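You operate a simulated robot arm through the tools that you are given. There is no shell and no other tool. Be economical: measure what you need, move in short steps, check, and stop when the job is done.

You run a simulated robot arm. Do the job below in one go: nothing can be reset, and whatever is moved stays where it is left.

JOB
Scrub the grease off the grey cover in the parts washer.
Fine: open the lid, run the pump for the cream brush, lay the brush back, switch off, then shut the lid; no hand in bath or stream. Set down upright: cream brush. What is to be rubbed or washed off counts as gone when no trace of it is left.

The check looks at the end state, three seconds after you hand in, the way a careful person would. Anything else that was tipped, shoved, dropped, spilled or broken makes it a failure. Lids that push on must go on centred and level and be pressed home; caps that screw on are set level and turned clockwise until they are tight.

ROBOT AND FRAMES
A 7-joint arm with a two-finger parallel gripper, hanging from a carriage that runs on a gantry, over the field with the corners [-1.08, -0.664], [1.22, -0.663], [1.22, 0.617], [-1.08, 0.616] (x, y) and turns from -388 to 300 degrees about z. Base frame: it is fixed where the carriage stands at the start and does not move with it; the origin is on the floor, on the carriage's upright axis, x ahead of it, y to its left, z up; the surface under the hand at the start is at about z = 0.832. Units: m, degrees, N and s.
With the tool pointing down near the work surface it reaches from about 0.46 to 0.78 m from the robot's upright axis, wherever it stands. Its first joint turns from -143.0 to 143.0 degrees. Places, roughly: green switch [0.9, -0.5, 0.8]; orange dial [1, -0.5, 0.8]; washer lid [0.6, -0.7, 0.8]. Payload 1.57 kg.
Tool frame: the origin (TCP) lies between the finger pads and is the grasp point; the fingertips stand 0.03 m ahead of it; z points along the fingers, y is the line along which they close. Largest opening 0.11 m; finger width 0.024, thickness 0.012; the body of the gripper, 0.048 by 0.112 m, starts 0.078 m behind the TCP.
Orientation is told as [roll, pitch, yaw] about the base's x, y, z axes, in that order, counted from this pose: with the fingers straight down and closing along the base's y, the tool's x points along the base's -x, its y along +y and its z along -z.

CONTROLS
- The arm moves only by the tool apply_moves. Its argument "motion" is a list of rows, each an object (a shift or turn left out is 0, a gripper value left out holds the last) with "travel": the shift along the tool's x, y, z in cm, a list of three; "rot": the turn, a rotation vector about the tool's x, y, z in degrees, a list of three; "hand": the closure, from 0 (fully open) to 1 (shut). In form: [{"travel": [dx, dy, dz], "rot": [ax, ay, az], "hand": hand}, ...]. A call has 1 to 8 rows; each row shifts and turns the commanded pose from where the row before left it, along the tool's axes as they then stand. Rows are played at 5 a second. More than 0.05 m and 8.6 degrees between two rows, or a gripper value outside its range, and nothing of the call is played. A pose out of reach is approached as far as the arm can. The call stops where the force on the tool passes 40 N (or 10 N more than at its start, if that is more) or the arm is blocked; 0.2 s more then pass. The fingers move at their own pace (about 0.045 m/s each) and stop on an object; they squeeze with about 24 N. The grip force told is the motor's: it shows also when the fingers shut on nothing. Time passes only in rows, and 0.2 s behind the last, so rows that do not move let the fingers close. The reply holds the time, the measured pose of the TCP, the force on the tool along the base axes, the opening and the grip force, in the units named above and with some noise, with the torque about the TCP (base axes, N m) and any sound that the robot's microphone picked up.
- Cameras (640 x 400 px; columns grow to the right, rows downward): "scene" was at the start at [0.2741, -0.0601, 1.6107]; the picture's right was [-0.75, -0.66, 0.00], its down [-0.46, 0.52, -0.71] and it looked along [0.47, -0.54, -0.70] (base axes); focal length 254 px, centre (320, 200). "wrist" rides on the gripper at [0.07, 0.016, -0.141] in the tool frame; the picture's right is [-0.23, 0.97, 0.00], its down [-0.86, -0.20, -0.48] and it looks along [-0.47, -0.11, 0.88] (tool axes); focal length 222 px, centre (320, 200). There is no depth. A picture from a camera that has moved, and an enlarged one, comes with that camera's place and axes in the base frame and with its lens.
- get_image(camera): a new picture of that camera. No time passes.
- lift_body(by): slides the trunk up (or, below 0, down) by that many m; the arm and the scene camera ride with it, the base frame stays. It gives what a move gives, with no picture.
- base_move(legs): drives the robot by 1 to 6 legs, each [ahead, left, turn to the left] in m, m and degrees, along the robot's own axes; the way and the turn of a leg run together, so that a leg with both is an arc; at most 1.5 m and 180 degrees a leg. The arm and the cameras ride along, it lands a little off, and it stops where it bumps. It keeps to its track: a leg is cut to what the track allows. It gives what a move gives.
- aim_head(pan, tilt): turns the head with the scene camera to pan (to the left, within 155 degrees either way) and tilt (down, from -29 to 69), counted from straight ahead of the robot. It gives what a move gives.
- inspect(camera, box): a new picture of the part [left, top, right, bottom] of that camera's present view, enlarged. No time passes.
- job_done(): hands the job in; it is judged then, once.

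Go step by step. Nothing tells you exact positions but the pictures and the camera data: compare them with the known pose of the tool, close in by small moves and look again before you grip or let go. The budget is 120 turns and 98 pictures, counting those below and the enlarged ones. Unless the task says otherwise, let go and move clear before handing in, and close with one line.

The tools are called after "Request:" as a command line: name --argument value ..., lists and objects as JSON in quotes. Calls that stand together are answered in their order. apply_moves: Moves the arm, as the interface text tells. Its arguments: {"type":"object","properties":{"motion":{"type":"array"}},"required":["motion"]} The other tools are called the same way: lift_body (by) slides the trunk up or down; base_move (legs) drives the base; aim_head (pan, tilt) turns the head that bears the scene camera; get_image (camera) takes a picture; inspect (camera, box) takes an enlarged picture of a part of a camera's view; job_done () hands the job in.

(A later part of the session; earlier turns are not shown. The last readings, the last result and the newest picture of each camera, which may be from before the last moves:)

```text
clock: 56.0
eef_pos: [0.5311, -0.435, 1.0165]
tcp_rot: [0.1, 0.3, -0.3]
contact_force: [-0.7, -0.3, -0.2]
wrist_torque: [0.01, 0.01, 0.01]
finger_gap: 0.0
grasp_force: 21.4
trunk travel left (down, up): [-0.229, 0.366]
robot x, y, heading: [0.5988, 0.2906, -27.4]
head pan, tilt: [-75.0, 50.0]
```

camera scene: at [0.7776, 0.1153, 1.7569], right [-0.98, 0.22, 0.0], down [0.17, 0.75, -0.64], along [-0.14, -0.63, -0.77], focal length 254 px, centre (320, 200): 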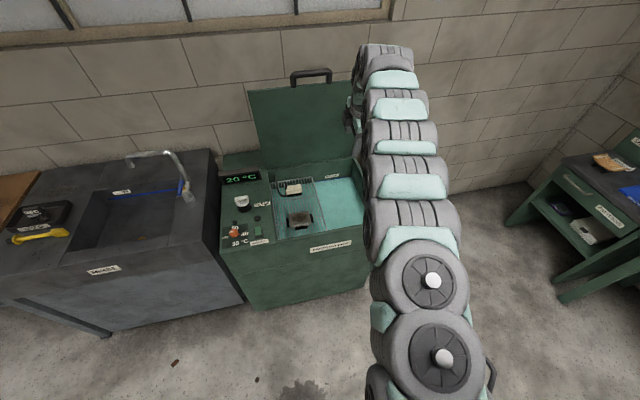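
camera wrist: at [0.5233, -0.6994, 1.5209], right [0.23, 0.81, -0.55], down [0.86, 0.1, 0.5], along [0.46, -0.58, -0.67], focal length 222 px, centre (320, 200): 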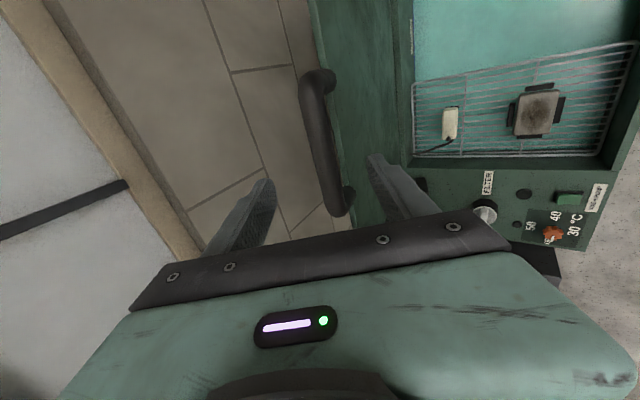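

The tool points down and the fingers are shut. I'll drive so the fingertips hang above the green pump switch.

Request:
base_move --legs '[[0.366, 0.089, 0]]'

Request:
get_image --camera "wrist"

Request:
get_image --camera "scene"

```text
clock: 58.4
eef_pos: [0.8946, -0.5274, 1.0154]
tcp_rot: [0.1, 0.3, -0.5]
contact_force: [0.3, -0.6, -0.1]
wrist_torque: [0.0, -0.01, 0.02]
finger_gap: 0.0003
grasp_force: 21.6
trunk travel left (down, up): [-0.229, 0.366]
robot x, y, heading: [0.9643, 0.1991, -27.6]
head pan, tilt: [-75.0, 50.0]
```

```text
70 pictures are left
camera wrist: at [0.8249, -0.5105, 1.1569], right [0.23, 0.97, 0.0], down [0.86, -0.21, 0.47], along [0.46, -0.11, -0.88], focal length 222 px, centre (320, 200)
```

wrist: 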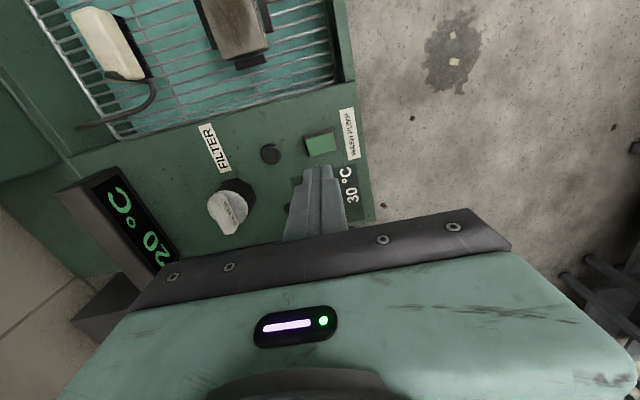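

```text
69 pictures are left
camera scene: at [1.1424, 0.024, 1.5569], right [-0.98, 0.22, 0.0], down [0.17, 0.75, -0.64], along [-0.14, -0.63, -0.77], focal length 254 px, centre (320, 200)
```

scene: 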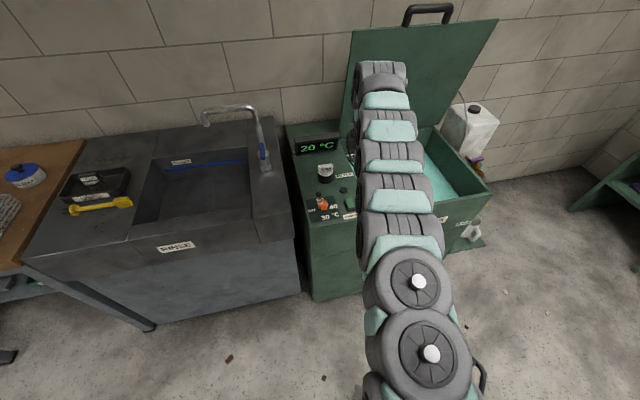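

Request:
inspect --camera "wrist" --box '[250, 110, 370, 190]'

Request:
inspect --camera "scene" --box '[300, 160, 370, 225]'

```text
5.00 times, centred on (310, 150) of wrist
camera zoom: at [0.8249, -0.5105, 1.1569], right [0.23, 0.97, 0.0], down [0.86, -0.21, 0.47], along [0.46, -0.11, -0.88], focal length 1111 px, centre (370, 450)
```

zoom: 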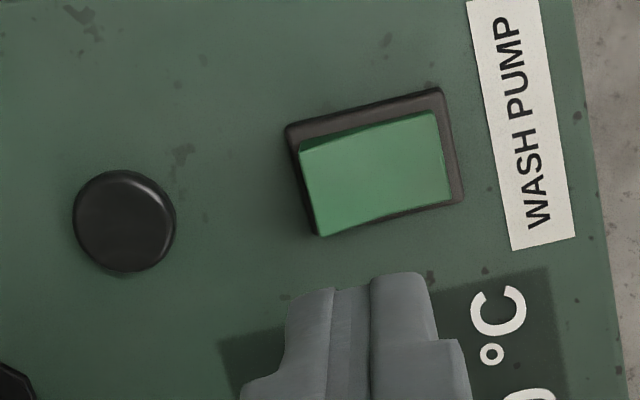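

```text
6.15 times, centred on (335, 192) of scene
camera zoom: at [1.1424, 0.024, 1.5569], right [-0.98, 0.22, 0.0], down [0.17, 0.75, -0.64], along [-0.14, -0.63, -0.77], focal length 1565 px, centre (228, 246)
```

zoom: 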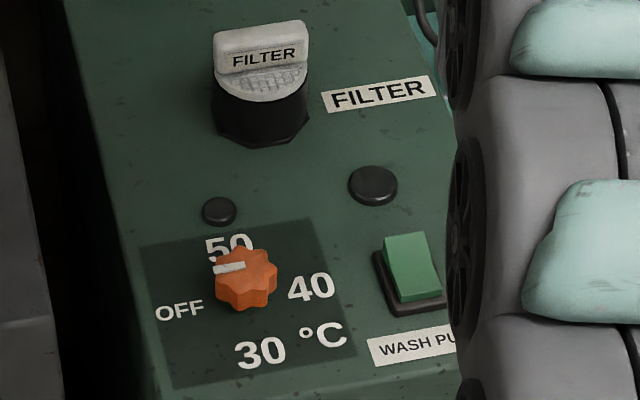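

The rocker's wall-side (-y) end stands raised, so that is the end to press. I'll align over it and descend.

Request:
apply_moves --motion '[{"travel": [-0.5, -1.75, 0]}, {"travel": [0, 0, 4]}, {"travel": [0, 0, 4]}, {"travel": [0, 0, 2]}]'

Request:
get_image --camera "wrist"

Request:
inspect --camera "scene" --box '[300, 160, 400, 225]'

```text
clock: 59.4
eef_pos: [0.8933, -0.5278, 0.9161]
tcp_rot: [0.0, 0.4, -0.3]
contact_force: [0.4, -0.1, 0.5]
wrist_torque: [0.01, 0.03, 0.0]
finger_gap: 0.0001
grasp_force: 21.2
out of reach, approached as far as the arm can: row 1
trunk travel left (down, up): [-0.229, 0.366]
robot x, y, heading: [0.9661, 0.1975, -27.7]
head pan, tilt: [-75.0, 50.0]
```

```text
66 pictures are left
camera wrist: at [0.8251, -0.5103, 1.0568], right [0.23, 0.97, 0.0], down [0.86, -0.2, 0.47], along [0.46, -0.11, -0.88], focal length 222 px, centre (320, 200)
```

wrist: 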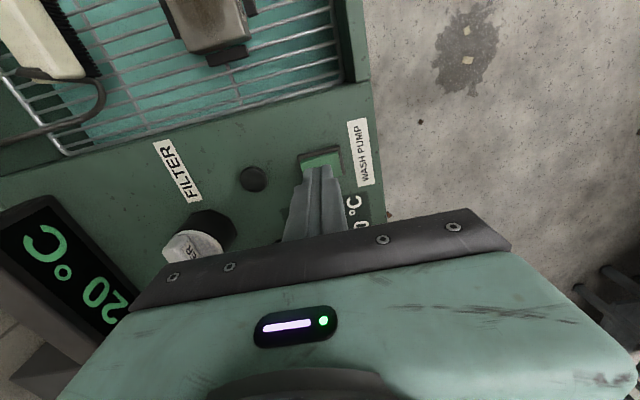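

```text
6.15 times, centred on (350, 192) of scene
camera zoom: at [1.1424, 0.0242, 1.5569], right [-0.98, 0.22, 0.0], down [0.17, 0.75, -0.64], along [-0.14, -0.63, -0.77], focal length 1565 px, centre (135, 246)
```

zoom: 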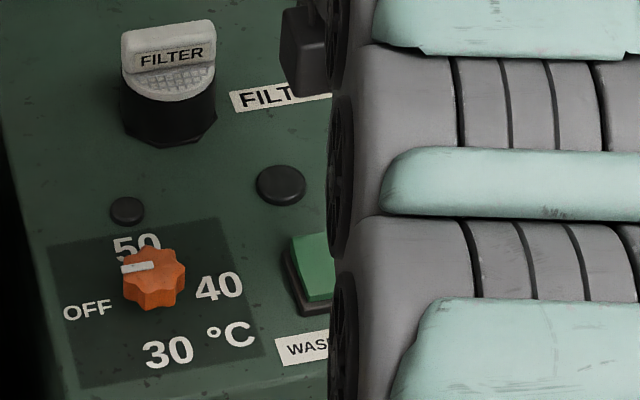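

Request:
base_move --legs '[[0.0132, -0.0123, 0]]'

Request:
apply_moves --motion '[{"travel": [0, 0, 1]}, {"travel": [0, 0, 1]}]'

Request:
get_image --camera "wrist"

```text
clock: 60.2
eef_pos: [0.899, -0.5436, 0.9154]
tcp_rot: [0.0, 0.2, -0.4]
contact_force: [0.2, 0.7, -1.0]
wrist_torque: [0.0, -0.02, 0.01]
finger_gap: 0.0
grasp_force: 21.2
trunk travel left (down, up): [-0.229, 0.366]
robot x, y, heading: [0.973, 0.1843, -27.8]
head pan, tilt: [-75.0, 50.0]
```

```text
clock: 60.8
eef_pos: [0.8998, -0.5424, 0.8956]
tcp_rot: [0.2, 0.3, -0.4]
contact_force: [-0.8, 0.2, 0.0]
wrist_torque: [0.0, 0.0, 0.04]
finger_gap: 0.0003
grasp_force: 21.8
trunk travel left (down, up): [-0.229, 0.366]
robot x, y, heading: [0.972, 0.1826, -27.8]
head pan, tilt: [-75.0, 50.0]
```

```text
64 pictures are left
camera wrist: at [0.8305, -0.5255, 1.0367], right [0.23, 0.97, 0.0], down [0.86, -0.21, 0.47], along [0.46, -0.11, -0.88], focal length 222 px, centre (320, 200)
```

wrist: 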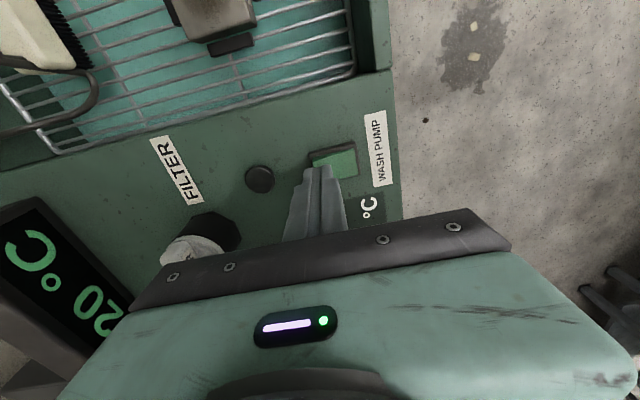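

The tip is over the raised half, so I'll press gently.

Request:
apply_moves --motion '[{"travel": [0, 0, 0.5]}, {"travel": [0, 0, 0.4]}, {"travel": [0, 0, 0.4]}, {"travel": [0, 0, 0.3]}]'

```text
clock: 61.8
eef_pos: [0.8996, -0.5409, 0.8832]
tcp_rot: [0.1, 0.3, -0.4]
contact_force: [0.5, -0.2, 0.4]
wrist_torque: [0.03, 0.01, -0.01]
finger_gap: 0.0
grasp_force: 21.1
out of reach, approached as far as the arm can: row 3
trunk travel left (down, up): [-0.229, 0.366]
robot x, y, heading: [0.9714, 0.1848, -27.7]
head pan, tilt: [-75.0, 50.0]
```

Request:
lift_body --by -0.01

Request:
lift_body --by -0.006

```text
clock: 62.4
eef_pos: [0.9001, -0.541, 0.8737]
tcp_rot: [0.2, 0.3, -0.4]
contact_force: [-0.3, 0.8, 0.4]
wrist_torque: [0.02, -0.02, -0.01]
finger_gap: 0.0
grasp_force: 21.8
trunk travel left (down, up): [-0.219, 0.376]
robot x, y, heading: [0.9709, 0.1852, -27.9]
head pan, tilt: [-75.0, 50.0]
```

```text
clock: 63.0
eef_pos: [0.8995, -0.5407, 0.8686]
tcp_rot: [0.0, 0.2, -0.4]
contact_force: [0.3, -0.5, 0.3]
wrist_torque: [-0.01, 0.04, 0.0]
finger_gap: 0.0
grasp_force: 20.9
trunk travel left (down, up): [-0.213, 0.382]
robot x, y, heading: [0.9681, 0.1875, -27.9]
head pan, tilt: [-75.0, 50.0]
```

Request:
lift_body --by -0.006

Request:
inspect --camera "wrist" --box '[230, 110, 410, 230]'

```text
clock: 63.5
eef_pos: [0.9, -0.5419, 0.8653]
tcp_rot: [-0.1, 0.2, -0.4]
contact_force: [1.3, 3.2, 6.3]
wrist_torque: [0.12, -0.11, 0.01]
finger_gap: 0.0
grasp_force: 21.4
trunk travel left (down, up): [-0.208, 0.387]
robot x, y, heading: [0.9719, 0.1854, -28.1]
head pan, tilt: [-75.0, 50.0]
stopped: the force on the tool passed its limit at 44 N (the readings are from after the stop); the commanded pose is now the measured one
```

```text
3.33 times, centred on (320, 170) of wrist
camera zoom: at [0.8311, -0.5246, 1.0067], right [0.23, 0.97, 0.0], down [0.86, -0.21, 0.47], along [0.46, -0.11, -0.88], focal length 740 px, centre (320, 300)
```

zoom: 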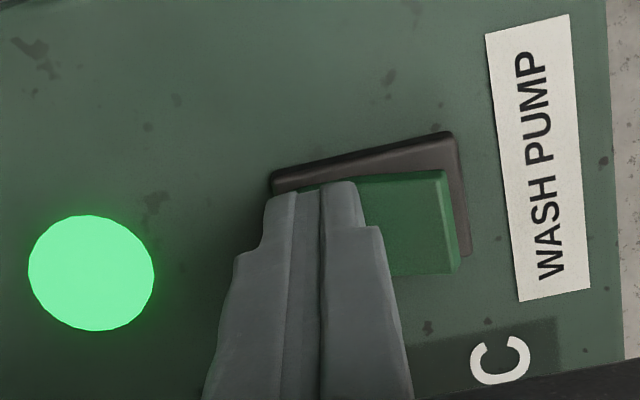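

The indicator lamp is lit and the rocker has flipped, so the pump is running. I'll lift off.

Request:
lift_body --by 0.2

Request:
get_image --camera "wrist"

```text
clock: 65.6
eef_pos: [0.8999, -0.5413, 1.0651]
tcp_rot: [0.0, 0.3, -0.3]
contact_force: [-0.1, 0.2, 1.2]
wrist_torque: [0.0, 0.03, 0.0]
finger_gap: 0.0001
grasp_force: 21.4
trunk travel left (down, up): [-0.408, 0.187]
robot x, y, heading: [0.971, 0.1825, -27.9]
head pan, tilt: [-75.0, 50.0]
```

```text
62 pictures are left
camera wrist: at [0.8308, -0.5245, 1.2063], right [0.23, 0.97, 0.0], down [0.86, -0.21, 0.47], along [0.46, -0.11, -0.88], focal length 222 px, centre (320, 200)
```

wrist: 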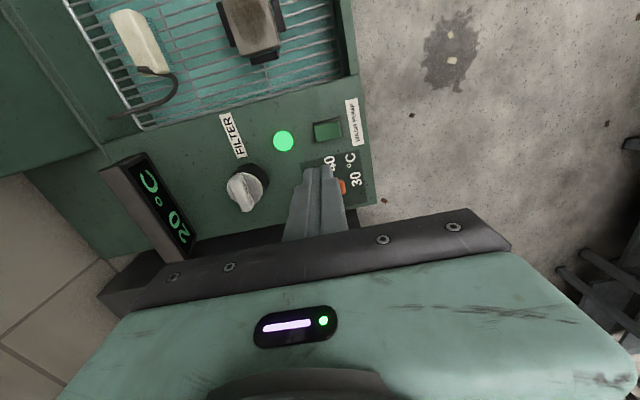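

The lamp is on. The brush lies nearly along x at about (0.71, -0.788, 0.78). I'll go sideways over the bath, then lower before approaching the open lid.

Request:
base_move --legs '[[-0.168, -0.089, 0]]'

Request:
lift_body --by -0.1

Request:
apply_moves --motion '[{"rot": [0, 0, -3.5], "hand": 0.2}, {"rot": [0, 0, -3.5]}, {"hand": 0.2}, {"hand": 0.2}]'

Request:
get_image --camera "wrist"

Request:
get_image --camera "scene"

```text
clock: 67.2
eef_pos: [0.7108, -0.5409, 1.0655]
tcp_rot: [0.0, 0.3, -0.5]
contact_force: [0.1, -0.9, 0.7]
wrist_torque: [0.01, -0.02, 0.03]
finger_gap: 0.0001
grasp_force: 21.3
trunk travel left (down, up): [-0.408, 0.187]
robot x, y, heading: [0.7801, 0.188, -27.4]
head pan, tilt: [-75.0, 50.0]
```

```text
clock: 68.5
eef_pos: [0.7094, -0.542, 0.9661]
tcp_rot: [0.0, 0.3, -0.4]
contact_force: [-0.2, 0.1, -0.4]
wrist_torque: [0.01, -0.02, 0.02]
finger_gap: 0.0004
grasp_force: 21.2
trunk travel left (down, up): [-0.308, 0.287]
robot x, y, heading: [0.7799, 0.1823, -28.0]
head pan, tilt: [-75.0, 50.0]
```

```text
clock: 69.5
eef_pos: [0.7096, -0.5418, 0.9655]
tcp_rot: [-0.1, 0.3, 6.5]
contact_force: [-0.9, -0.1, 0.0]
wrist_torque: [0.0, 0.0, -0.01]
finger_gap: 0.0864
grasp_force: 0.0
trunk travel left (down, up): [-0.308, 0.287]
robot x, y, heading: [0.7842, 0.1803, -27.8]
head pan, tilt: [-75.0, 50.0]
```

```text
61 pictures are left
camera wrist: at [0.6394, -0.5328, 1.1065], right [0.11, 0.99, 0.0], down [0.88, -0.1, 0.47], along [0.47, -0.05, -0.88], focal length 222 px, centre (320, 200)
```

wrist: 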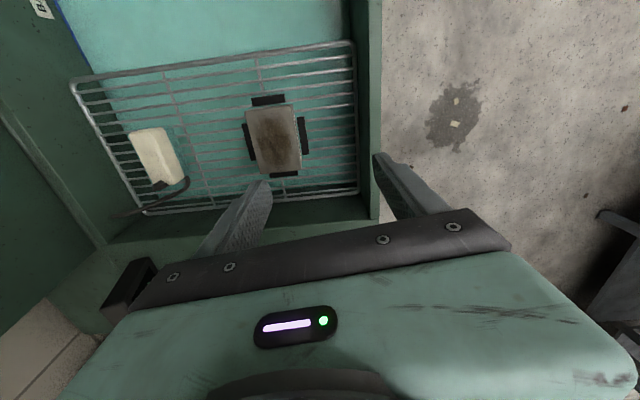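

```text
60 pictures are left
camera scene: at [0.9589, 0.0072, 1.6355], right [-0.98, 0.22, 0.0], down [0.17, 0.75, -0.64], along [-0.14, -0.63, -0.77], focal length 254 px, centre (320, 200)
```

scene: 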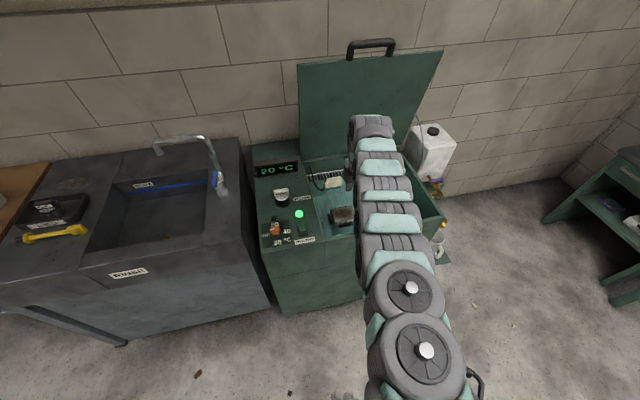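

Refined positions: brush centre (0.713, -0.787) with its top at about z 0.775, and cover (0.707, -0.608) with its top at about 0.77. I'll square the yaw, move in, lower, then move towards the brush.

Request:
base_move --legs '[[0.047, -0.088, 0]]'

Request:
apply_moves --motion '[{"rot": [0, 0, 6.5]}]'

Request:
lift_body --by -0.09

Request:
base_move --legs '[[0.047, -0.088, 0]]'

Request:
get_image --camera "wrist"

Request:
get_image --camera "scene"

```text
clock: 70.7
eef_pos: [0.7091, -0.6402, 0.9656]
tcp_rot: [0.0, 0.2, 6.5]
contact_force: [-0.3, 0.2, -0.4]
wrist_torque: [0.01, -0.02, 0.01]
finger_gap: 0.0879
grasp_force: 0.1
trunk travel left (down, up): [-0.308, 0.287]
robot x, y, heading: [0.7772, 0.0831, -27.6]
head pan, tilt: [-75.0, 50.0]
```

```text
clock: 71.1
eef_pos: [0.7105, -0.6404, 0.9651]
tcp_rot: [0.0, 0.4, -0.1]
contact_force: [-0.1, -0.2, -0.5]
wrist_torque: [-0.02, 0.03, -0.01]
finger_gap: 0.0878
grasp_force: 0.0
trunk travel left (down, up): [-0.308, 0.287]
robot x, y, heading: [0.7814, 0.084, -27.9]
head pan, tilt: [-75.0, 50.0]
```

```text
clock: 72.3
eef_pos: [0.71, -0.6414, 0.8755]
tcp_rot: [-0.1, 0.4, 0.0]
contact_force: [0.0, 0.7, -0.2]
wrist_torque: [0.01, 0.04, -0.03]
finger_gap: 0.0878
grasp_force: 0.0
trunk travel left (down, up): [-0.218, 0.377]
robot x, y, heading: [0.7806, 0.0843, -27.7]
head pan, tilt: [-75.0, 50.0]
```

```text
clock: 73.5
eef_pos: [0.7106, -0.7409, 0.8743]
tcp_rot: [0.0, 0.3, 0.0]
contact_force: [-0.2, 0.5, -0.3]
wrist_torque: [0.01, -0.02, 0.04]
finger_gap: 0.0879
grasp_force: 0.1
trunk travel left (down, up): [-0.218, 0.377]
robot x, y, heading: [0.7839, -0.0153, -27.9]
head pan, tilt: [-75.0, 50.0]
```

```text
59 pictures are left
camera wrist: at [0.6415, -0.7231, 1.0168], right [0.23, 0.97, 0.0], down [0.86, -0.2, 0.47], along [0.46, -0.11, -0.88], focal length 222 px, centre (320, 200)
```

wrist: 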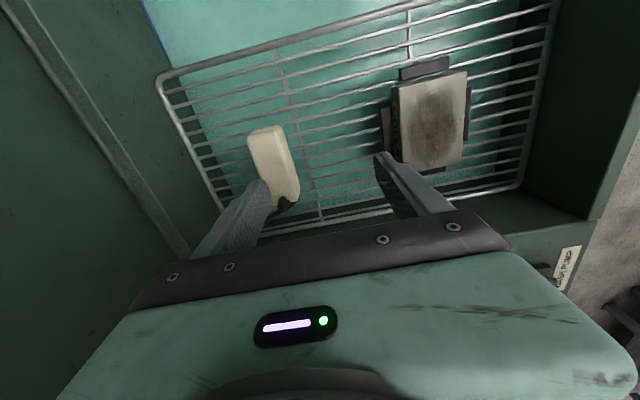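

```text
58 pictures are left
camera scene: at [0.9602, -0.1914, 1.5456], right [-0.97, 0.22, 0.0], down [0.17, 0.75, -0.64], along [-0.14, -0.63, -0.77], focal length 254 px, centre (320, 200)
```

scene: 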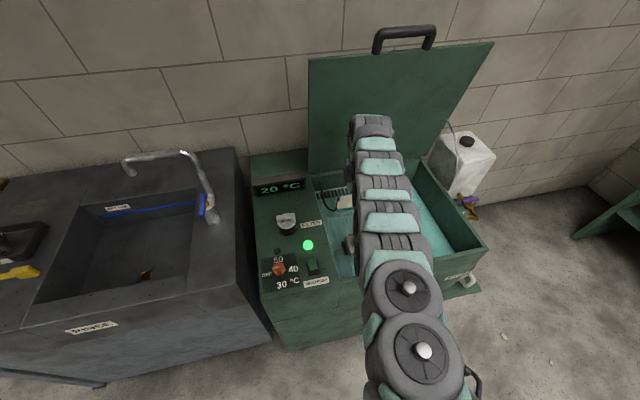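

Request:
base_move --legs '[[0.0255, -0.0442, 0]]'

Request:
lift_body --by -0.06

Request:
get_image --camera "wrist"

Request:
inspect --camera "scene" --box '[290, 150, 370, 220]'

```text
clock: 74.4
eef_pos: [0.7121, -0.7904, 0.8757]
tcp_rot: [0.1, 0.4, -0.1]
contact_force: [0.7, 0.7, 0.2]
wrist_torque: [0.03, -0.02, 0.01]
finger_gap: 0.0882
grasp_force: 0.1
trunk travel left (down, up): [-0.218, 0.377]
robot x, y, heading: [0.7869, -0.0651, -27.5]
head pan, tilt: [-75.0, 50.0]
```

```text
clock: 75.4
eef_pos: [0.7128, -0.7901, 0.8155]
tcp_rot: [0.0, 0.4, 0.1]
contact_force: [0.9, 0.8, -0.1]
wrist_torque: [0.02, 0.0, 0.0]
finger_gap: 0.0878
grasp_force: 0.0
trunk travel left (down, up): [-0.158, 0.437]
robot x, y, heading: [0.7823, -0.0676, -27.8]
head pan, tilt: [-75.0, 50.0]
```

```text
57 pictures are left
camera wrist: at [0.6438, -0.7741, 0.9569], right [0.23, 0.97, 0.0], down [0.86, -0.2, 0.47], along [0.46, -0.11, -0.88], focal length 222 px, centre (320, 200)
```

wrist: 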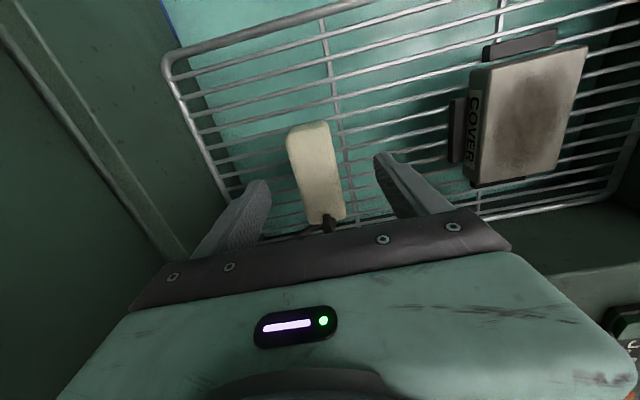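

```text
5.71 times, centred on (330, 185) of scene
camera zoom: at [0.9623, -0.2422, 1.4856], right [-0.97, 0.22, 0.0], down [0.17, 0.75, -0.64], along [-0.14, -0.63, -0.77], focal length 1453 px, centre (263, 286)
```

zoom: 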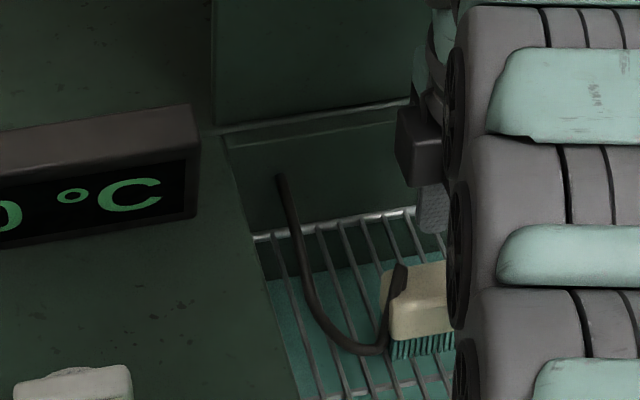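

The fingers straddle the brush body, with the bristles below it. I'll lower 4.3 cm and close.

Request:
lift_body --by -0.043

Request:
get_image --camera "wrist"

Request:
inspect --camera "scene" --box '[290, 140, 370, 210]'

```text
clock: 76.2
eef_pos: [0.7138, -0.7914, 0.7727]
tcp_rot: [0.0, 0.5, 0.0]
contact_force: [-0.2, 0.9, 1.0]
wrist_torque: [0.02, 0.05, -0.01]
finger_gap: 0.0878
grasp_force: 0.1
trunk travel left (down, up): [-0.115, 0.48]
robot x, y, heading: [0.7877, -0.0645, -27.8]
head pan, tilt: [-75.0, 50.0]
```

```text
55 pictures are left
camera wrist: at [0.6438, -0.7742, 0.9139], right [0.23, 0.97, 0.0], down [0.86, -0.2, 0.47], along [0.46, -0.11, -0.88], focal length 222 px, centre (320, 200)
```

wrist: 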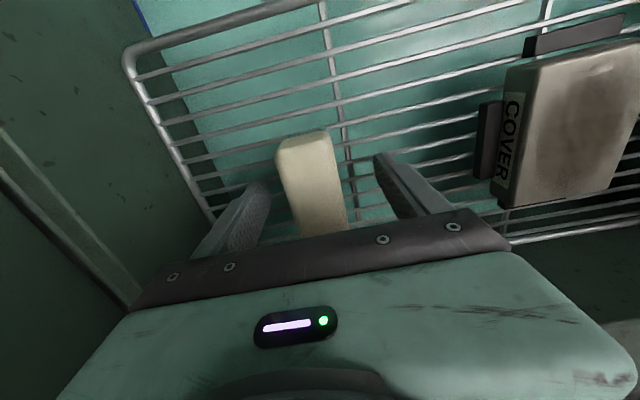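

```text
5.71 times, centred on (330, 175) of scene
camera zoom: at [0.9623, -0.2422, 1.4425], right [-0.97, 0.22, 0.0], down [0.17, 0.75, -0.64], along [-0.14, -0.63, -0.77], focal length 1453 px, centre (263, 343)
```

zoom: 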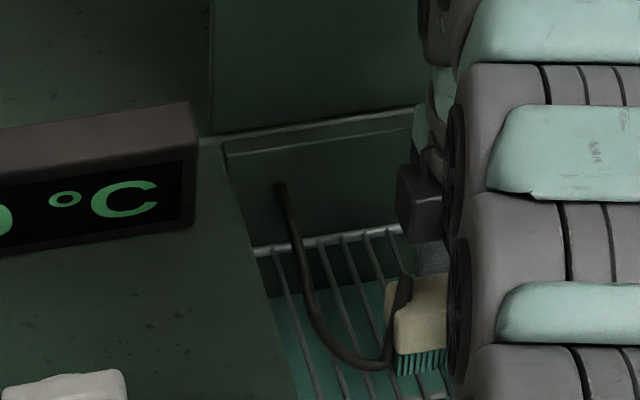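

Request:
apply_moves --motion '[{"hand": 1}, {"hand": 1}, {"hand": 1}, {"hand": 1}, {"hand": 1}]'

Request:
lift_body --by 0.05

Request:
get_image --camera "wrist"

Request:
inspect --camera "scene" --box '[270, 140, 390, 245]'

```text
clock: 77.4
eef_pos: [0.7131, -0.79, 0.7727]
tcp_rot: [-0.1, 0.4, -0.1]
contact_force: [-0.6, 0.8, 2.5]
wrist_torque: [0.0, 0.03, 0.03]
finger_gap: 0.0353
grasp_force: 24.4
trunk travel left (down, up): [-0.115, 0.48]
robot x, y, heading: [0.7837, -0.0629, -27.7]
head pan, tilt: [-75.0, 50.0]
```

```text
clock: 78.4
eef_pos: [0.7121, -0.7899, 0.8225]
tcp_rot: [0.0, 0.3, -0.1]
contact_force: [-0.2, 0.4, -0.5]
wrist_torque: [0.0, 0.01, -0.01]
finger_gap: 0.0354
grasp_force: 24.0
trunk travel left (down, up): [-0.165, 0.43]
robot x, y, heading: [0.7839, -0.0617, -27.8]
head pan, tilt: [-75.0, 50.0]
```

```text
53 pictures are left
camera wrist: at [0.6438, -0.7736, 0.9634], right [0.23, 0.97, 0.0], down [0.86, -0.2, 0.47], along [0.46, -0.11, -0.88], focal length 222 px, centre (320, 200)
```

wrist: 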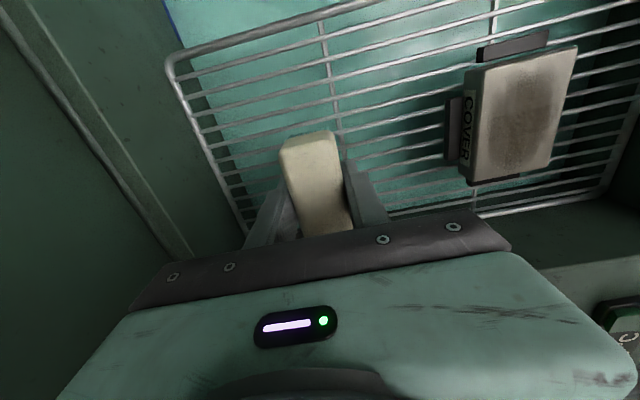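

```text
3.81 times, centred on (330, 192) of scene
camera zoom: at [0.9623, -0.2419, 1.4925], right [-0.97, 0.22, 0.0], down [0.17, 0.75, -0.64], along [-0.14, -0.63, -0.77], focal length 969 px, centre (282, 229)
```

zoom: 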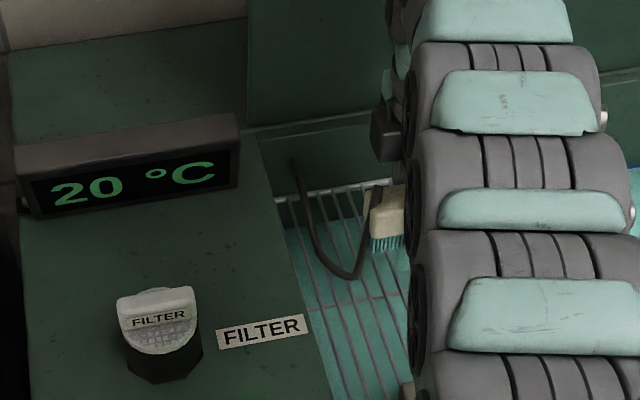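

The brush is gripped and lifted with its hose attached; its place to return to is (0.713, -0.790) at TCP z 0.7727. I'll carry it over the cover.

Request:
lift_body --by 0.02

Request:
base_move --legs '[[-0.0833, 0.1574, 0]]'

Request:
get_image --camera "wrist"

Request:
get_image --camera "scene"

```text
clock: 79.0
eef_pos: [0.7129, -0.7903, 0.8439]
tcp_rot: [0.0, 0.2, -0.1]
contact_force: [-0.1, 0.5, -0.5]
wrist_torque: [0.01, -0.04, 0.0]
finger_gap: 0.0355
grasp_force: 24.2
trunk travel left (down, up): [-0.185, 0.41]
robot x, y, heading: [0.7855, -0.0648, -27.7]
head pan, tilt: [-75.0, 50.0]
```

```text
clock: 80.5
eef_pos: [0.7122, -0.6122, 0.8419]
tcp_rot: [-0.1, 0.3, -0.1]
contact_force: [-0.7, -0.3, -0.6]
wrist_torque: [0.0, 0.01, 0.0]
finger_gap: 0.0355
grasp_force: 23.5
trunk travel left (down, up): [-0.185, 0.41]
robot x, y, heading: [0.7865, 0.117, -27.9]
head pan, tilt: [-75.0, 50.0]
```

```text
51 pictures are left
camera wrist: at [0.6431, -0.5956, 0.9834], right [0.23, 0.97, 0.0], down [0.86, -0.2, 0.47], along [0.46, -0.11, -0.88], focal length 222 px, centre (320, 200)
```

wrist: 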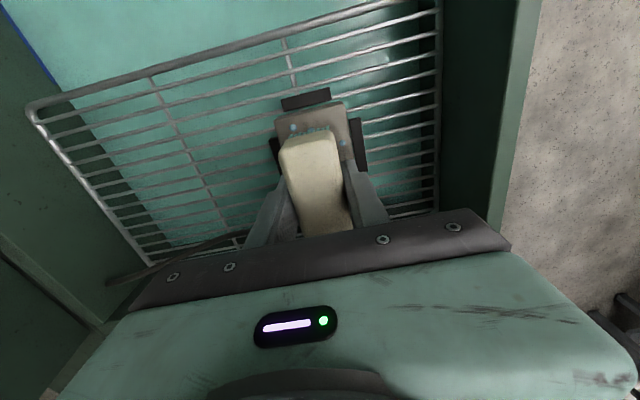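

```text
50 pictures are left
camera scene: at [0.9619, -0.0642, 1.5125], right [-0.97, 0.22, 0.0], down [0.17, 0.75, -0.64], along [-0.14, -0.63, -0.77], focal length 254 px, centre (320, 200)
```

scene: 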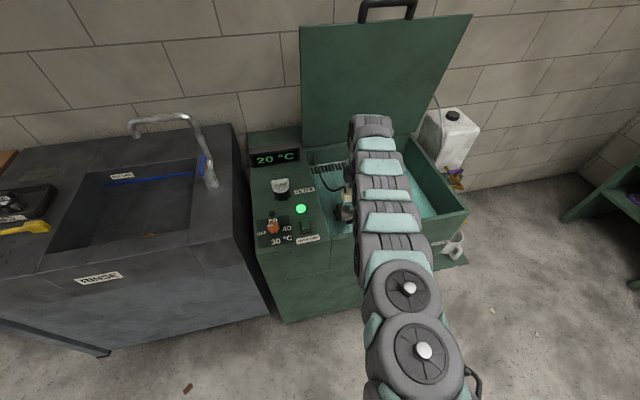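

Fluid is flowing from the brush onto the cover. I'll lower until the bristles touch.

Request:
apply_moves --motion '[{"travel": [0, 0, 1.2], "hand": 1}, {"travel": [0, 0, 1.2]}, {"travel": [0, 0, 0.4]}]'

Request:
apply_moves --motion '[{"travel": [0, 0, 0.4]}, {"travel": [0, 0, 0.3]}]'

```text
clock: 81.3
eef_pos: [0.7139, -0.6044, 0.8156]
tcp_rot: [-0.1, 0.3, -0.1]
contact_force: [-0.2, 0.6, -0.3]
wrist_torque: [-0.03, -0.01, -0.01]
finger_gap: 0.0354
grasp_force: 24.2
out of reach, approached as far as the arm can: row 1
trunk travel left (down, up): [-0.185, 0.41]
robot x, y, heading: [0.7861, 0.1182, -28.0]
head pan, tilt: [-75.0, 50.0]
```

```text
clock: 81.9
eef_pos: [0.7137, -0.6046, 0.8079]
tcp_rot: [0.0, 0.2, 0.0]
contact_force: [-0.1, -0.1, -1.1]
wrist_torque: [0.01, -0.01, 0.0]
finger_gap: 0.0355
grasp_force: 24.2
trunk travel left (down, up): [-0.185, 0.41]
robot x, y, heading: [0.7832, 0.1135, -28.0]
head pan, tilt: [-75.0, 50.0]
```

Request:
apply_moves --motion '[{"travel": [0, 0, 0.3]}, {"travel": [0, 0, 0.3]}]'

Request:
get_image --camera "wrist"

Request:
inspect --camera "scene" --box '[300, 150, 390, 240]'

```text
clock: 82.5
eef_pos: [0.714, -0.605, 0.8022]
tcp_rot: [0.3, 0.3, 0.1]
contact_force: [0.6, -0.1, -0.4]
wrist_torque: [0.0, -0.01, -0.02]
finger_gap: 0.0355
grasp_force: 24.0
trunk travel left (down, up): [-0.185, 0.41]
robot x, y, heading: [0.7846, 0.1139, -27.9]
head pan, tilt: [-75.0, 50.0]
```

```text
49 pictures are left
camera wrist: at [0.6453, -0.5885, 0.9431], right [0.23, 0.97, 0.0], down [0.86, -0.2, 0.47], along [0.46, -0.11, -0.88], focal length 222 px, centre (320, 200)
```

wrist: 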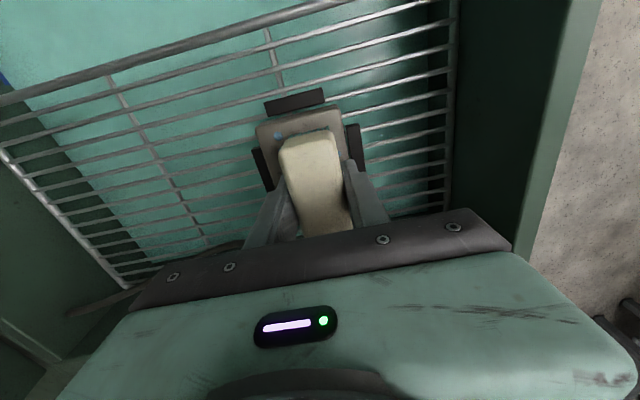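

```text
4.44 times, centred on (345, 195) of scene
camera zoom: at [0.962, -0.0643, 1.5125], right [-0.97, 0.22, 0.0], down [0.17, 0.75, -0.64], along [-0.14, -0.63, -0.77], focal length 1130 px, centre (209, 222)
```

zoom: 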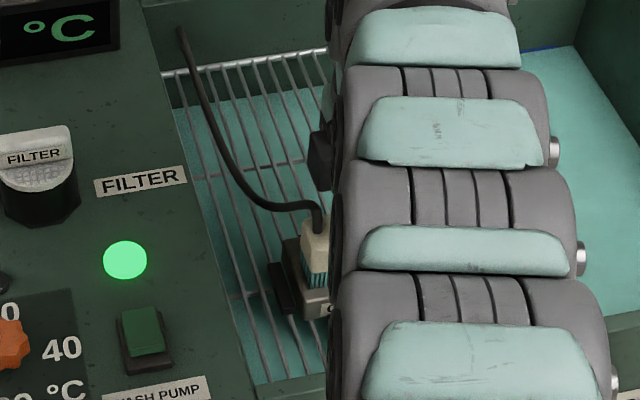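

Request:
apply_moves --motion '[{"travel": [0, 0, 0.2]}, {"travel": [0, 0, 0.2]}, {"travel": [0, 0, 0.2]}]'

```text
clock: 83.3
eef_pos: [0.7127, -0.607, 0.7982]
tcp_rot: [0.0, 0.4, 0.1]
contact_force: [0.7, 4.5, 20.1]
wrist_torque: [0.1, 0.0, -0.01]
finger_gap: 0.0357
grasp_force: 23.8
trunk travel left (down, up): [-0.185, 0.41]
robot x, y, heading: [0.7817, 0.1135, -27.7]
head pan, tilt: [-75.0, 50.0]
```

Contact is at about 20 N. I'll ease off 1 mm and scrub back and forth.

Request:
apply_moves --motion '[{"travel": [0, 0, -0.1]}, {"travel": [0, -1.3, 0]}, {"travel": [0, -1.3, 0]}, {"travel": [0, 1.3, 0]}, {"travel": [0, 1.3, 0]}, {"travel": [0, 1.3, 0]}, {"travel": [0, -1.3, 0]}]'

```text
clock: 84.9
eef_pos: [0.7135, -0.5799, 0.7976]
tcp_rot: [0.0, 0.4, 0.0]
contact_force: [-2.3, -0.1, 6.6]
wrist_torque: [-0.07, 0.23, 0.01]
finger_gap: 0.0357
grasp_force: 23.6
out of reach, approached as far as the arm can: row 2, 3
trunk travel left (down, up): [-0.185, 0.41]
robot x, y, heading: [0.7818, 0.1123, -28.0]
head pan, tilt: [-75.0, 50.0]
```

Outward reach is the limit here, so I'll lift slightly and bring the carriage 5 cm closer for a full stroke range.

Request:
apply_moves --motion '[{"travel": [0, 0, -0.8]}]'

Request:
base_move --legs '[[0.0235, -0.0441, 0]]'

Request:
apply_moves --motion '[{"travel": [0, 0, 0.4]}, {"travel": [0, 0, 0.4]}, {"travel": [0, 1.2, 0]}, {"travel": [0, 1.2, 0]}, {"travel": [0, 1.2, 0]}, {"travel": [0, 1.2, 0]}, {"travel": [0, -1.2, 0]}, {"travel": [0, -1.2, 0]}]'

```text
clock: 85.3
eef_pos: [0.7143, -0.5791, 0.8049]
tcp_rot: [0.1, 0.3, 0.0]
contact_force: [-0.1, -0.4, -0.5]
wrist_torque: [-0.02, 0.0, 0.01]
finger_gap: 0.0354
grasp_force: 23.7
trunk travel left (down, up): [-0.185, 0.41]
robot x, y, heading: [0.7868, 0.11, -28.0]
head pan, tilt: [-75.0, 50.0]
```

```text
clock: 86.3
eef_pos: [0.7146, -0.6294, 0.8065]
tcp_rot: [0.0, 0.2, 0.0]
contact_force: [-0.6, -1.7, -1.0]
wrist_torque: [0.05, -0.03, -0.02]
finger_gap: 0.0356
grasp_force: 23.5
trunk travel left (down, up): [-0.185, 0.41]
robot x, y, heading: [0.7827, 0.0624, -27.8]
head pan, tilt: [-75.0, 50.0]
```

```text
clock: 88.1
eef_pos: [0.7154, -0.6059, 0.7978]
tcp_rot: [0.0, 0.3, 0.0]
contact_force: [0.2, -1.3, 4.6]
wrist_torque: [-0.02, -0.02, -0.02]
finger_gap: 0.0355
grasp_force: 23.7
trunk travel left (down, up): [-0.185, 0.41]
robot x, y, heading: [0.7857, 0.0646, -27.9]
head pan, tilt: [-75.0, 50.0]
```

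Request:
apply_moves --motion '[{"travel": [1.2, 0, 0.08]}, {"travel": [0, -1.6, 0]}, {"travel": [0, -1.6, 0]}, {"travel": [0, 1.6, 0]}, {"travel": [0, 1.6, 0]}, {"travel": [0, 1.6, 0]}, {"travel": [0, 1.6, 0]}, {"travel": [-1.2, 0, 0]}]'

Request:
apply_moves --motion '[{"travel": [-1.2, 0, 0]}, {"travel": [0, -1.6, 0]}, {"travel": [0, -1.6, 0]}, {"travel": [0, -1.6, 0]}, {"travel": [0, -1.6, 0]}, {"travel": [0, 1.6, 0]}, {"travel": [0, 1.6, 0]}, {"travel": [1.2, 0, 0]}]'

Request:
get_image --camera "wrist"

```text
clock: 89.9
eef_pos: [0.7159, -0.5738, 0.7971]
tcp_rot: [0.0, 0.2, 0.0]
contact_force: [1.5, 1.0, 4.5]
wrist_torque: [-0.02, 0.14, -0.02]
finger_gap: 0.0354
grasp_force: 23.8
trunk travel left (down, up): [-0.185, 0.41]
robot x, y, heading: [0.7833, 0.06, -27.9]
head pan, tilt: [-75.0, 50.0]
```

```text
clock: 91.7
eef_pos: [0.7145, -0.6055, 0.7977]
tcp_rot: [0.0, 0.4, -0.1]
contact_force: [-1.9, -0.2, 1.2]
wrist_torque: [-0.05, 0.09, 0.01]
finger_gap: 0.0356
grasp_force: 23.9
trunk travel left (down, up): [-0.185, 0.41]
robot x, y, heading: [0.7857, 0.0621, -28.0]
head pan, tilt: [-75.0, 50.0]
```

```text
47 pictures are left
camera wrist: at [0.6453, -0.5885, 0.9388], right [0.23, 0.97, 0.0], down [0.86, -0.2, 0.47], along [0.46, -0.11, -0.88], focal length 222 px, centre (320, 200)
```

wrist: 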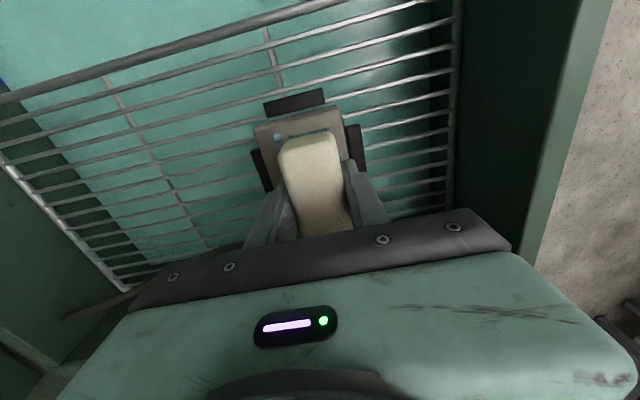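

The visible part looks clean. I'll do another pass with a bit more pressure.

Request:
apply_moves --motion '[{"travel": [0, -1.4, 0.12]}, {"travel": [0, -1.4, 0]}, {"travel": [1.4, 0, 0]}, {"travel": [0, 1.6, 0]}, {"travel": [0, 1.6, 0]}, {"travel": [0, 1.6, 0]}, {"travel": [-1.4, 0, 0]}, {"travel": [-1.4, 0, 0]}]'

Request:
apply_moves --motion '[{"travel": [0, -1.6, 0]}, {"travel": [0, -1.6, 0]}, {"travel": [0, -1.6, 0]}, {"travel": [1.4, 0, 0]}, {"travel": [0, 1.6, 0]}, {"travel": [0, 1.6, 0]}, {"travel": [0, -1.4, 0]}]'

Request:
apply_moves --motion '[{"travel": [0, 0, -1]}, {"travel": [0, 0, -2]}, {"travel": [0, 0, -1]}]'

Request:
base_move --legs '[[0.06, -0.113, 0]]'

Request:
get_image --camera "wrist"

```text
clock: 93.5
eef_pos: [0.7286, -0.5867, 0.7971]
tcp_rot: [-0.1, 0.5, 0.0]
contact_force: [-1.6, 0.2, 10.5]
wrist_torque: [0.03, 0.29, 0.01]
finger_gap: 0.0357
grasp_force: 24.2
trunk travel left (down, up): [-0.185, 0.41]
robot x, y, heading: [0.7858, 0.0624, -27.9]
head pan, tilt: [-75.0, 50.0]
```

```text
clock: 95.1
eef_pos: [0.7147, -0.6148, 0.7957]
tcp_rot: [0.0, 0.3, 0.0]
contact_force: [-0.4, -0.2, -0.7]
wrist_torque: [-0.01, -0.03, -0.01]
finger_gap: 0.0355
grasp_force: 23.6
trunk travel left (down, up): [-0.185, 0.41]
robot x, y, heading: [0.7841, 0.0609, -27.9]
head pan, tilt: [-75.0, 50.0]
```

```text
clock: 95.9
eef_pos: [0.7153, -0.6151, 0.8357]
tcp_rot: [0.0, 0.3, -0.1]
contact_force: [0.0, 0.2, 0.1]
wrist_torque: [0.01, -0.05, 0.01]
finger_gap: 0.0355
grasp_force: 24.2
trunk travel left (down, up): [-0.185, 0.41]
robot x, y, heading: [0.7851, 0.058, -28.0]
head pan, tilt: [-75.0, 50.0]
```

```text
clock: 97.1
eef_pos: [0.7151, -0.7437, 0.8366]
tcp_rot: [0.0, 0.2, -0.1]
contact_force: [0.8, 0.3, -0.9]
wrist_torque: [0.03, -0.01, -0.02]
finger_gap: 0.0355
grasp_force: 24.0
trunk travel left (down, up): [-0.185, 0.41]
robot x, y, heading: [0.7844, -0.0617, -27.8]
head pan, tilt: [-75.0, 50.0]
```

```text
46 pictures are left
camera wrist: at [0.6455, -0.7271, 0.9775], right [0.23, 0.97, 0.0], down [0.86, -0.2, 0.47], along [0.46, -0.11, -0.88], focal length 222 px, centre (320, 200)
```

wrist: 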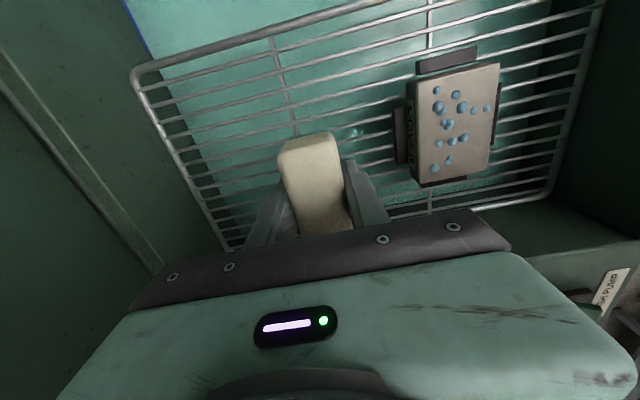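

Request:
inspect --camera "wrist" --box '[390, 40, 520, 200]'

```text
2.50 times, centred on (455, 120) of wrist
camera zoom: at [0.6455, -0.7271, 0.9775], right [0.23, 0.97, 0.0], down [0.86, -0.2, 0.47], along [0.46, -0.11, -0.88], focal length 555 px, centre (-18, 400)
```

zoom: 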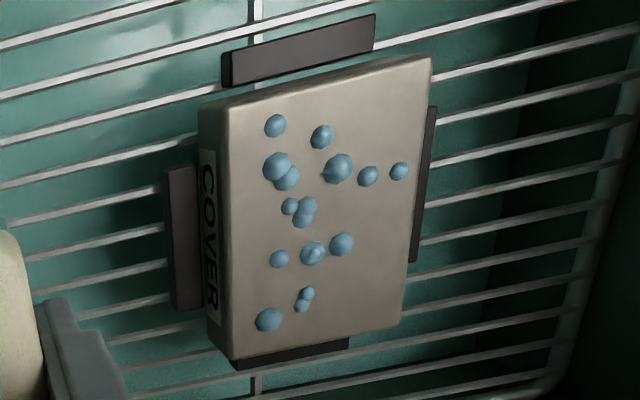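

The cover looks clean apart from fluid droplets. I'll check for specks at higher zoom.

Request:
inspect --camera "wrist" --box '[425, 70, 495, 120]'

Request:
inspect --camera "wrist" --box '[410, 120, 500, 190]'

```text
8.00 times, centred on (460, 95) of wrist
camera zoom: at [0.6455, -0.7271, 0.9775], right [0.23, 0.97, 0.0], down [0.86, -0.2, 0.47], along [0.46, -0.11, -0.88], focal length 1777 px, centre (-800, 1040)
```

zoom: 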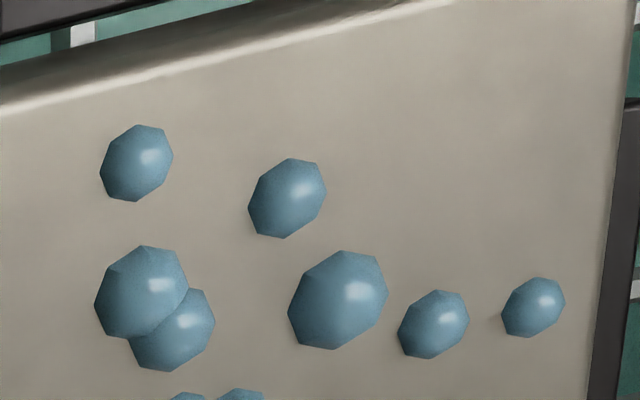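

```text
5.71 times, centred on (455, 155) of wrist
camera zoom: at [0.6455, -0.7271, 0.9775], right [0.23, 0.97, 0.0], down [0.86, -0.2, 0.47], along [0.46, -0.11, -0.88], focal length 1269 px, centre (-451, 457)
```

zoom: 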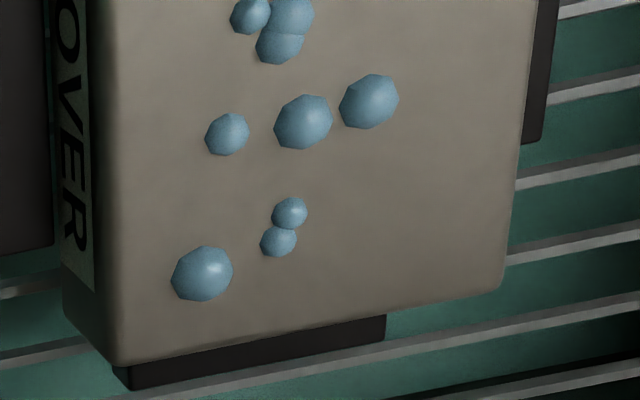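

A faint darker tone in the middle may remain, so I'll give it one more full pass to be sure.

Request:
base_move --legs '[[-0.06, 0.113, 0]]'

Request:
apply_moves --motion '[{"travel": [0, 0, 2]}, {"travel": [0, 0, 1.5]}, {"travel": [0, 0, 0.4]}, {"travel": [0, 0, 0.2]}]'

Request:
apply_moves --motion '[{"travel": [0, 0, 0.2]}]'

```text
clock: 98.4
eef_pos: [0.7131, -0.615, 0.8362]
tcp_rot: [0.0, 0.3, 0.0]
contact_force: [0.5, 0.9, -0.5]
wrist_torque: [0.0, -0.01, 0.05]
finger_gap: 0.0357
grasp_force: 24.3
trunk travel left (down, up): [-0.185, 0.41]
robot x, y, heading: [0.7843, 0.0603, -27.8]
head pan, tilt: [-75.0, 50.0]
```

```text
clock: 99.4
eef_pos: [0.7125, -0.6163, 0.7945]
tcp_rot: [-0.1, 0.4, 0.0]
contact_force: [0.3, 0.6, 1.4]
wrist_torque: [0.01, 0.02, 0.0]
finger_gap: 0.0355
grasp_force: 23.9
trunk travel left (down, up): [-0.185, 0.41]
robot x, y, heading: [0.7834, 0.0604, -28.0]
head pan, tilt: [-75.0, 50.0]
```

```text
clock: 99.8
eef_pos: [0.7125, -0.6162, 0.795]
tcp_rot: [-0.1, 0.4, -0.1]
contact_force: [1.6, 6.8, 19.7]
wrist_torque: [0.17, 0.03, -0.03]
finger_gap: 0.0354
grasp_force: 24.2
trunk travel left (down, up): [-0.185, 0.41]
robot x, y, heading: [0.7827, 0.0589, -27.8]
head pan, tilt: [-75.0, 50.0]
```

Request:
apply_moves --motion '[{"travel": [0, -1.4, 0]}, {"travel": [0, -0.8, 0]}, {"travel": [0, 1.6, 0]}, {"travel": [0, 1.6, 0]}, {"travel": [0, 1.6, 0]}, {"travel": [1.4, -1.6, 0]}, {"travel": [0, -1.6, 0]}, {"travel": [0, -1.4, 0]}]'

Request:
apply_moves --motion '[{"travel": [0, 1.6, 0.05]}, {"travel": [0, 1.6, 0]}, {"travel": [0, 1.6, 0]}, {"travel": [-1.4, 0, 0]}, {"travel": [-1.4, 0, 0]}, {"travel": [0, -1.6, 0]}, {"travel": [0, -1.6, 0]}, {"travel": [0, -1.4, 0]}]'

Request:
apply_moves --motion '[{"travel": [0, 1.6, 0.05]}, {"travel": [0, 1.4, 0]}, {"travel": [1.4, 0, 0]}, {"travel": [0, -1.6, 0]}, {"travel": [0, 1.6, 0]}, {"travel": [0, 0, -1]}, {"travel": [0, 0, -2]}, {"travel": [0, 0, -1]}]'

Request:
base_move --legs '[[0.06, -0.113, 0]]'

Request:
inspect --camera "wrist" --box '[390, 30, 550, 190]'

```text
clock: 101.6
eef_pos: [0.698, -0.6351, 0.7934]
tcp_rot: [-0.1, 0.4, -0.1]
contact_force: [-0.6, -1.3, 7.3]
wrist_torque: [0.01, -0.18, 0.04]
finger_gap: 0.0352
grasp_force: 24.3
trunk travel left (down, up): [-0.185, 0.41]
robot x, y, heading: [0.7829, 0.0615, -27.9]
head pan, tilt: [-75.0, 50.0]
```

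```text
clock: 103.4
eef_pos: [0.7279, -0.635, 0.7924]
tcp_rot: [0.0, 0.4, -0.1]
contact_force: [-0.4, 4.3, 15.3]
wrist_torque: [0.37, -0.22, -0.03]
finger_gap: 0.0354
grasp_force: 24.0
trunk travel left (down, up): [-0.185, 0.41]
robot x, y, heading: [0.7818, 0.0648, -27.8]
head pan, tilt: [-75.0, 50.0]
```

```text
clock: 105.2
eef_pos: [0.7137, -0.6039, 0.8329]
tcp_rot: [-0.1, 0.5, -0.1]
contact_force: [0.0, -0.1, -0.7]
wrist_torque: [0.01, 0.0, 0.01]
finger_gap: 0.0355
grasp_force: 24.0
trunk travel left (down, up): [-0.185, 0.41]
robot x, y, heading: [0.7877, 0.0613, -27.8]
head pan, tilt: [-75.0, 50.0]
```

```text
clock: 106.5
eef_pos: [0.7138, -0.7308, 0.8324]
tcp_rot: [0.0, 0.3, -0.1]
contact_force: [0.4, -1.2, -1.0]
wrist_torque: [0.01, 0.04, 0.04]
finger_gap: 0.0355
grasp_force: 23.8
trunk travel left (down, up): [-0.185, 0.41]
robot x, y, heading: [0.783, -0.0658, -28.2]
head pan, tilt: [-75.0, 50.0]
```

```text
2.50 times, centred on (470, 110) of wrist
camera zoom: at [0.6449, -0.715, 0.9737], right [0.23, 0.97, 0.0], down [0.86, -0.2, 0.47], along [0.46, -0.11, -0.88], focal length 555 px, centre (-55, 425)
```

zoom: 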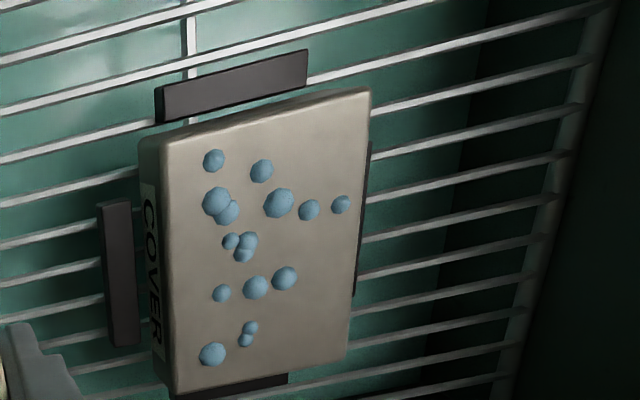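

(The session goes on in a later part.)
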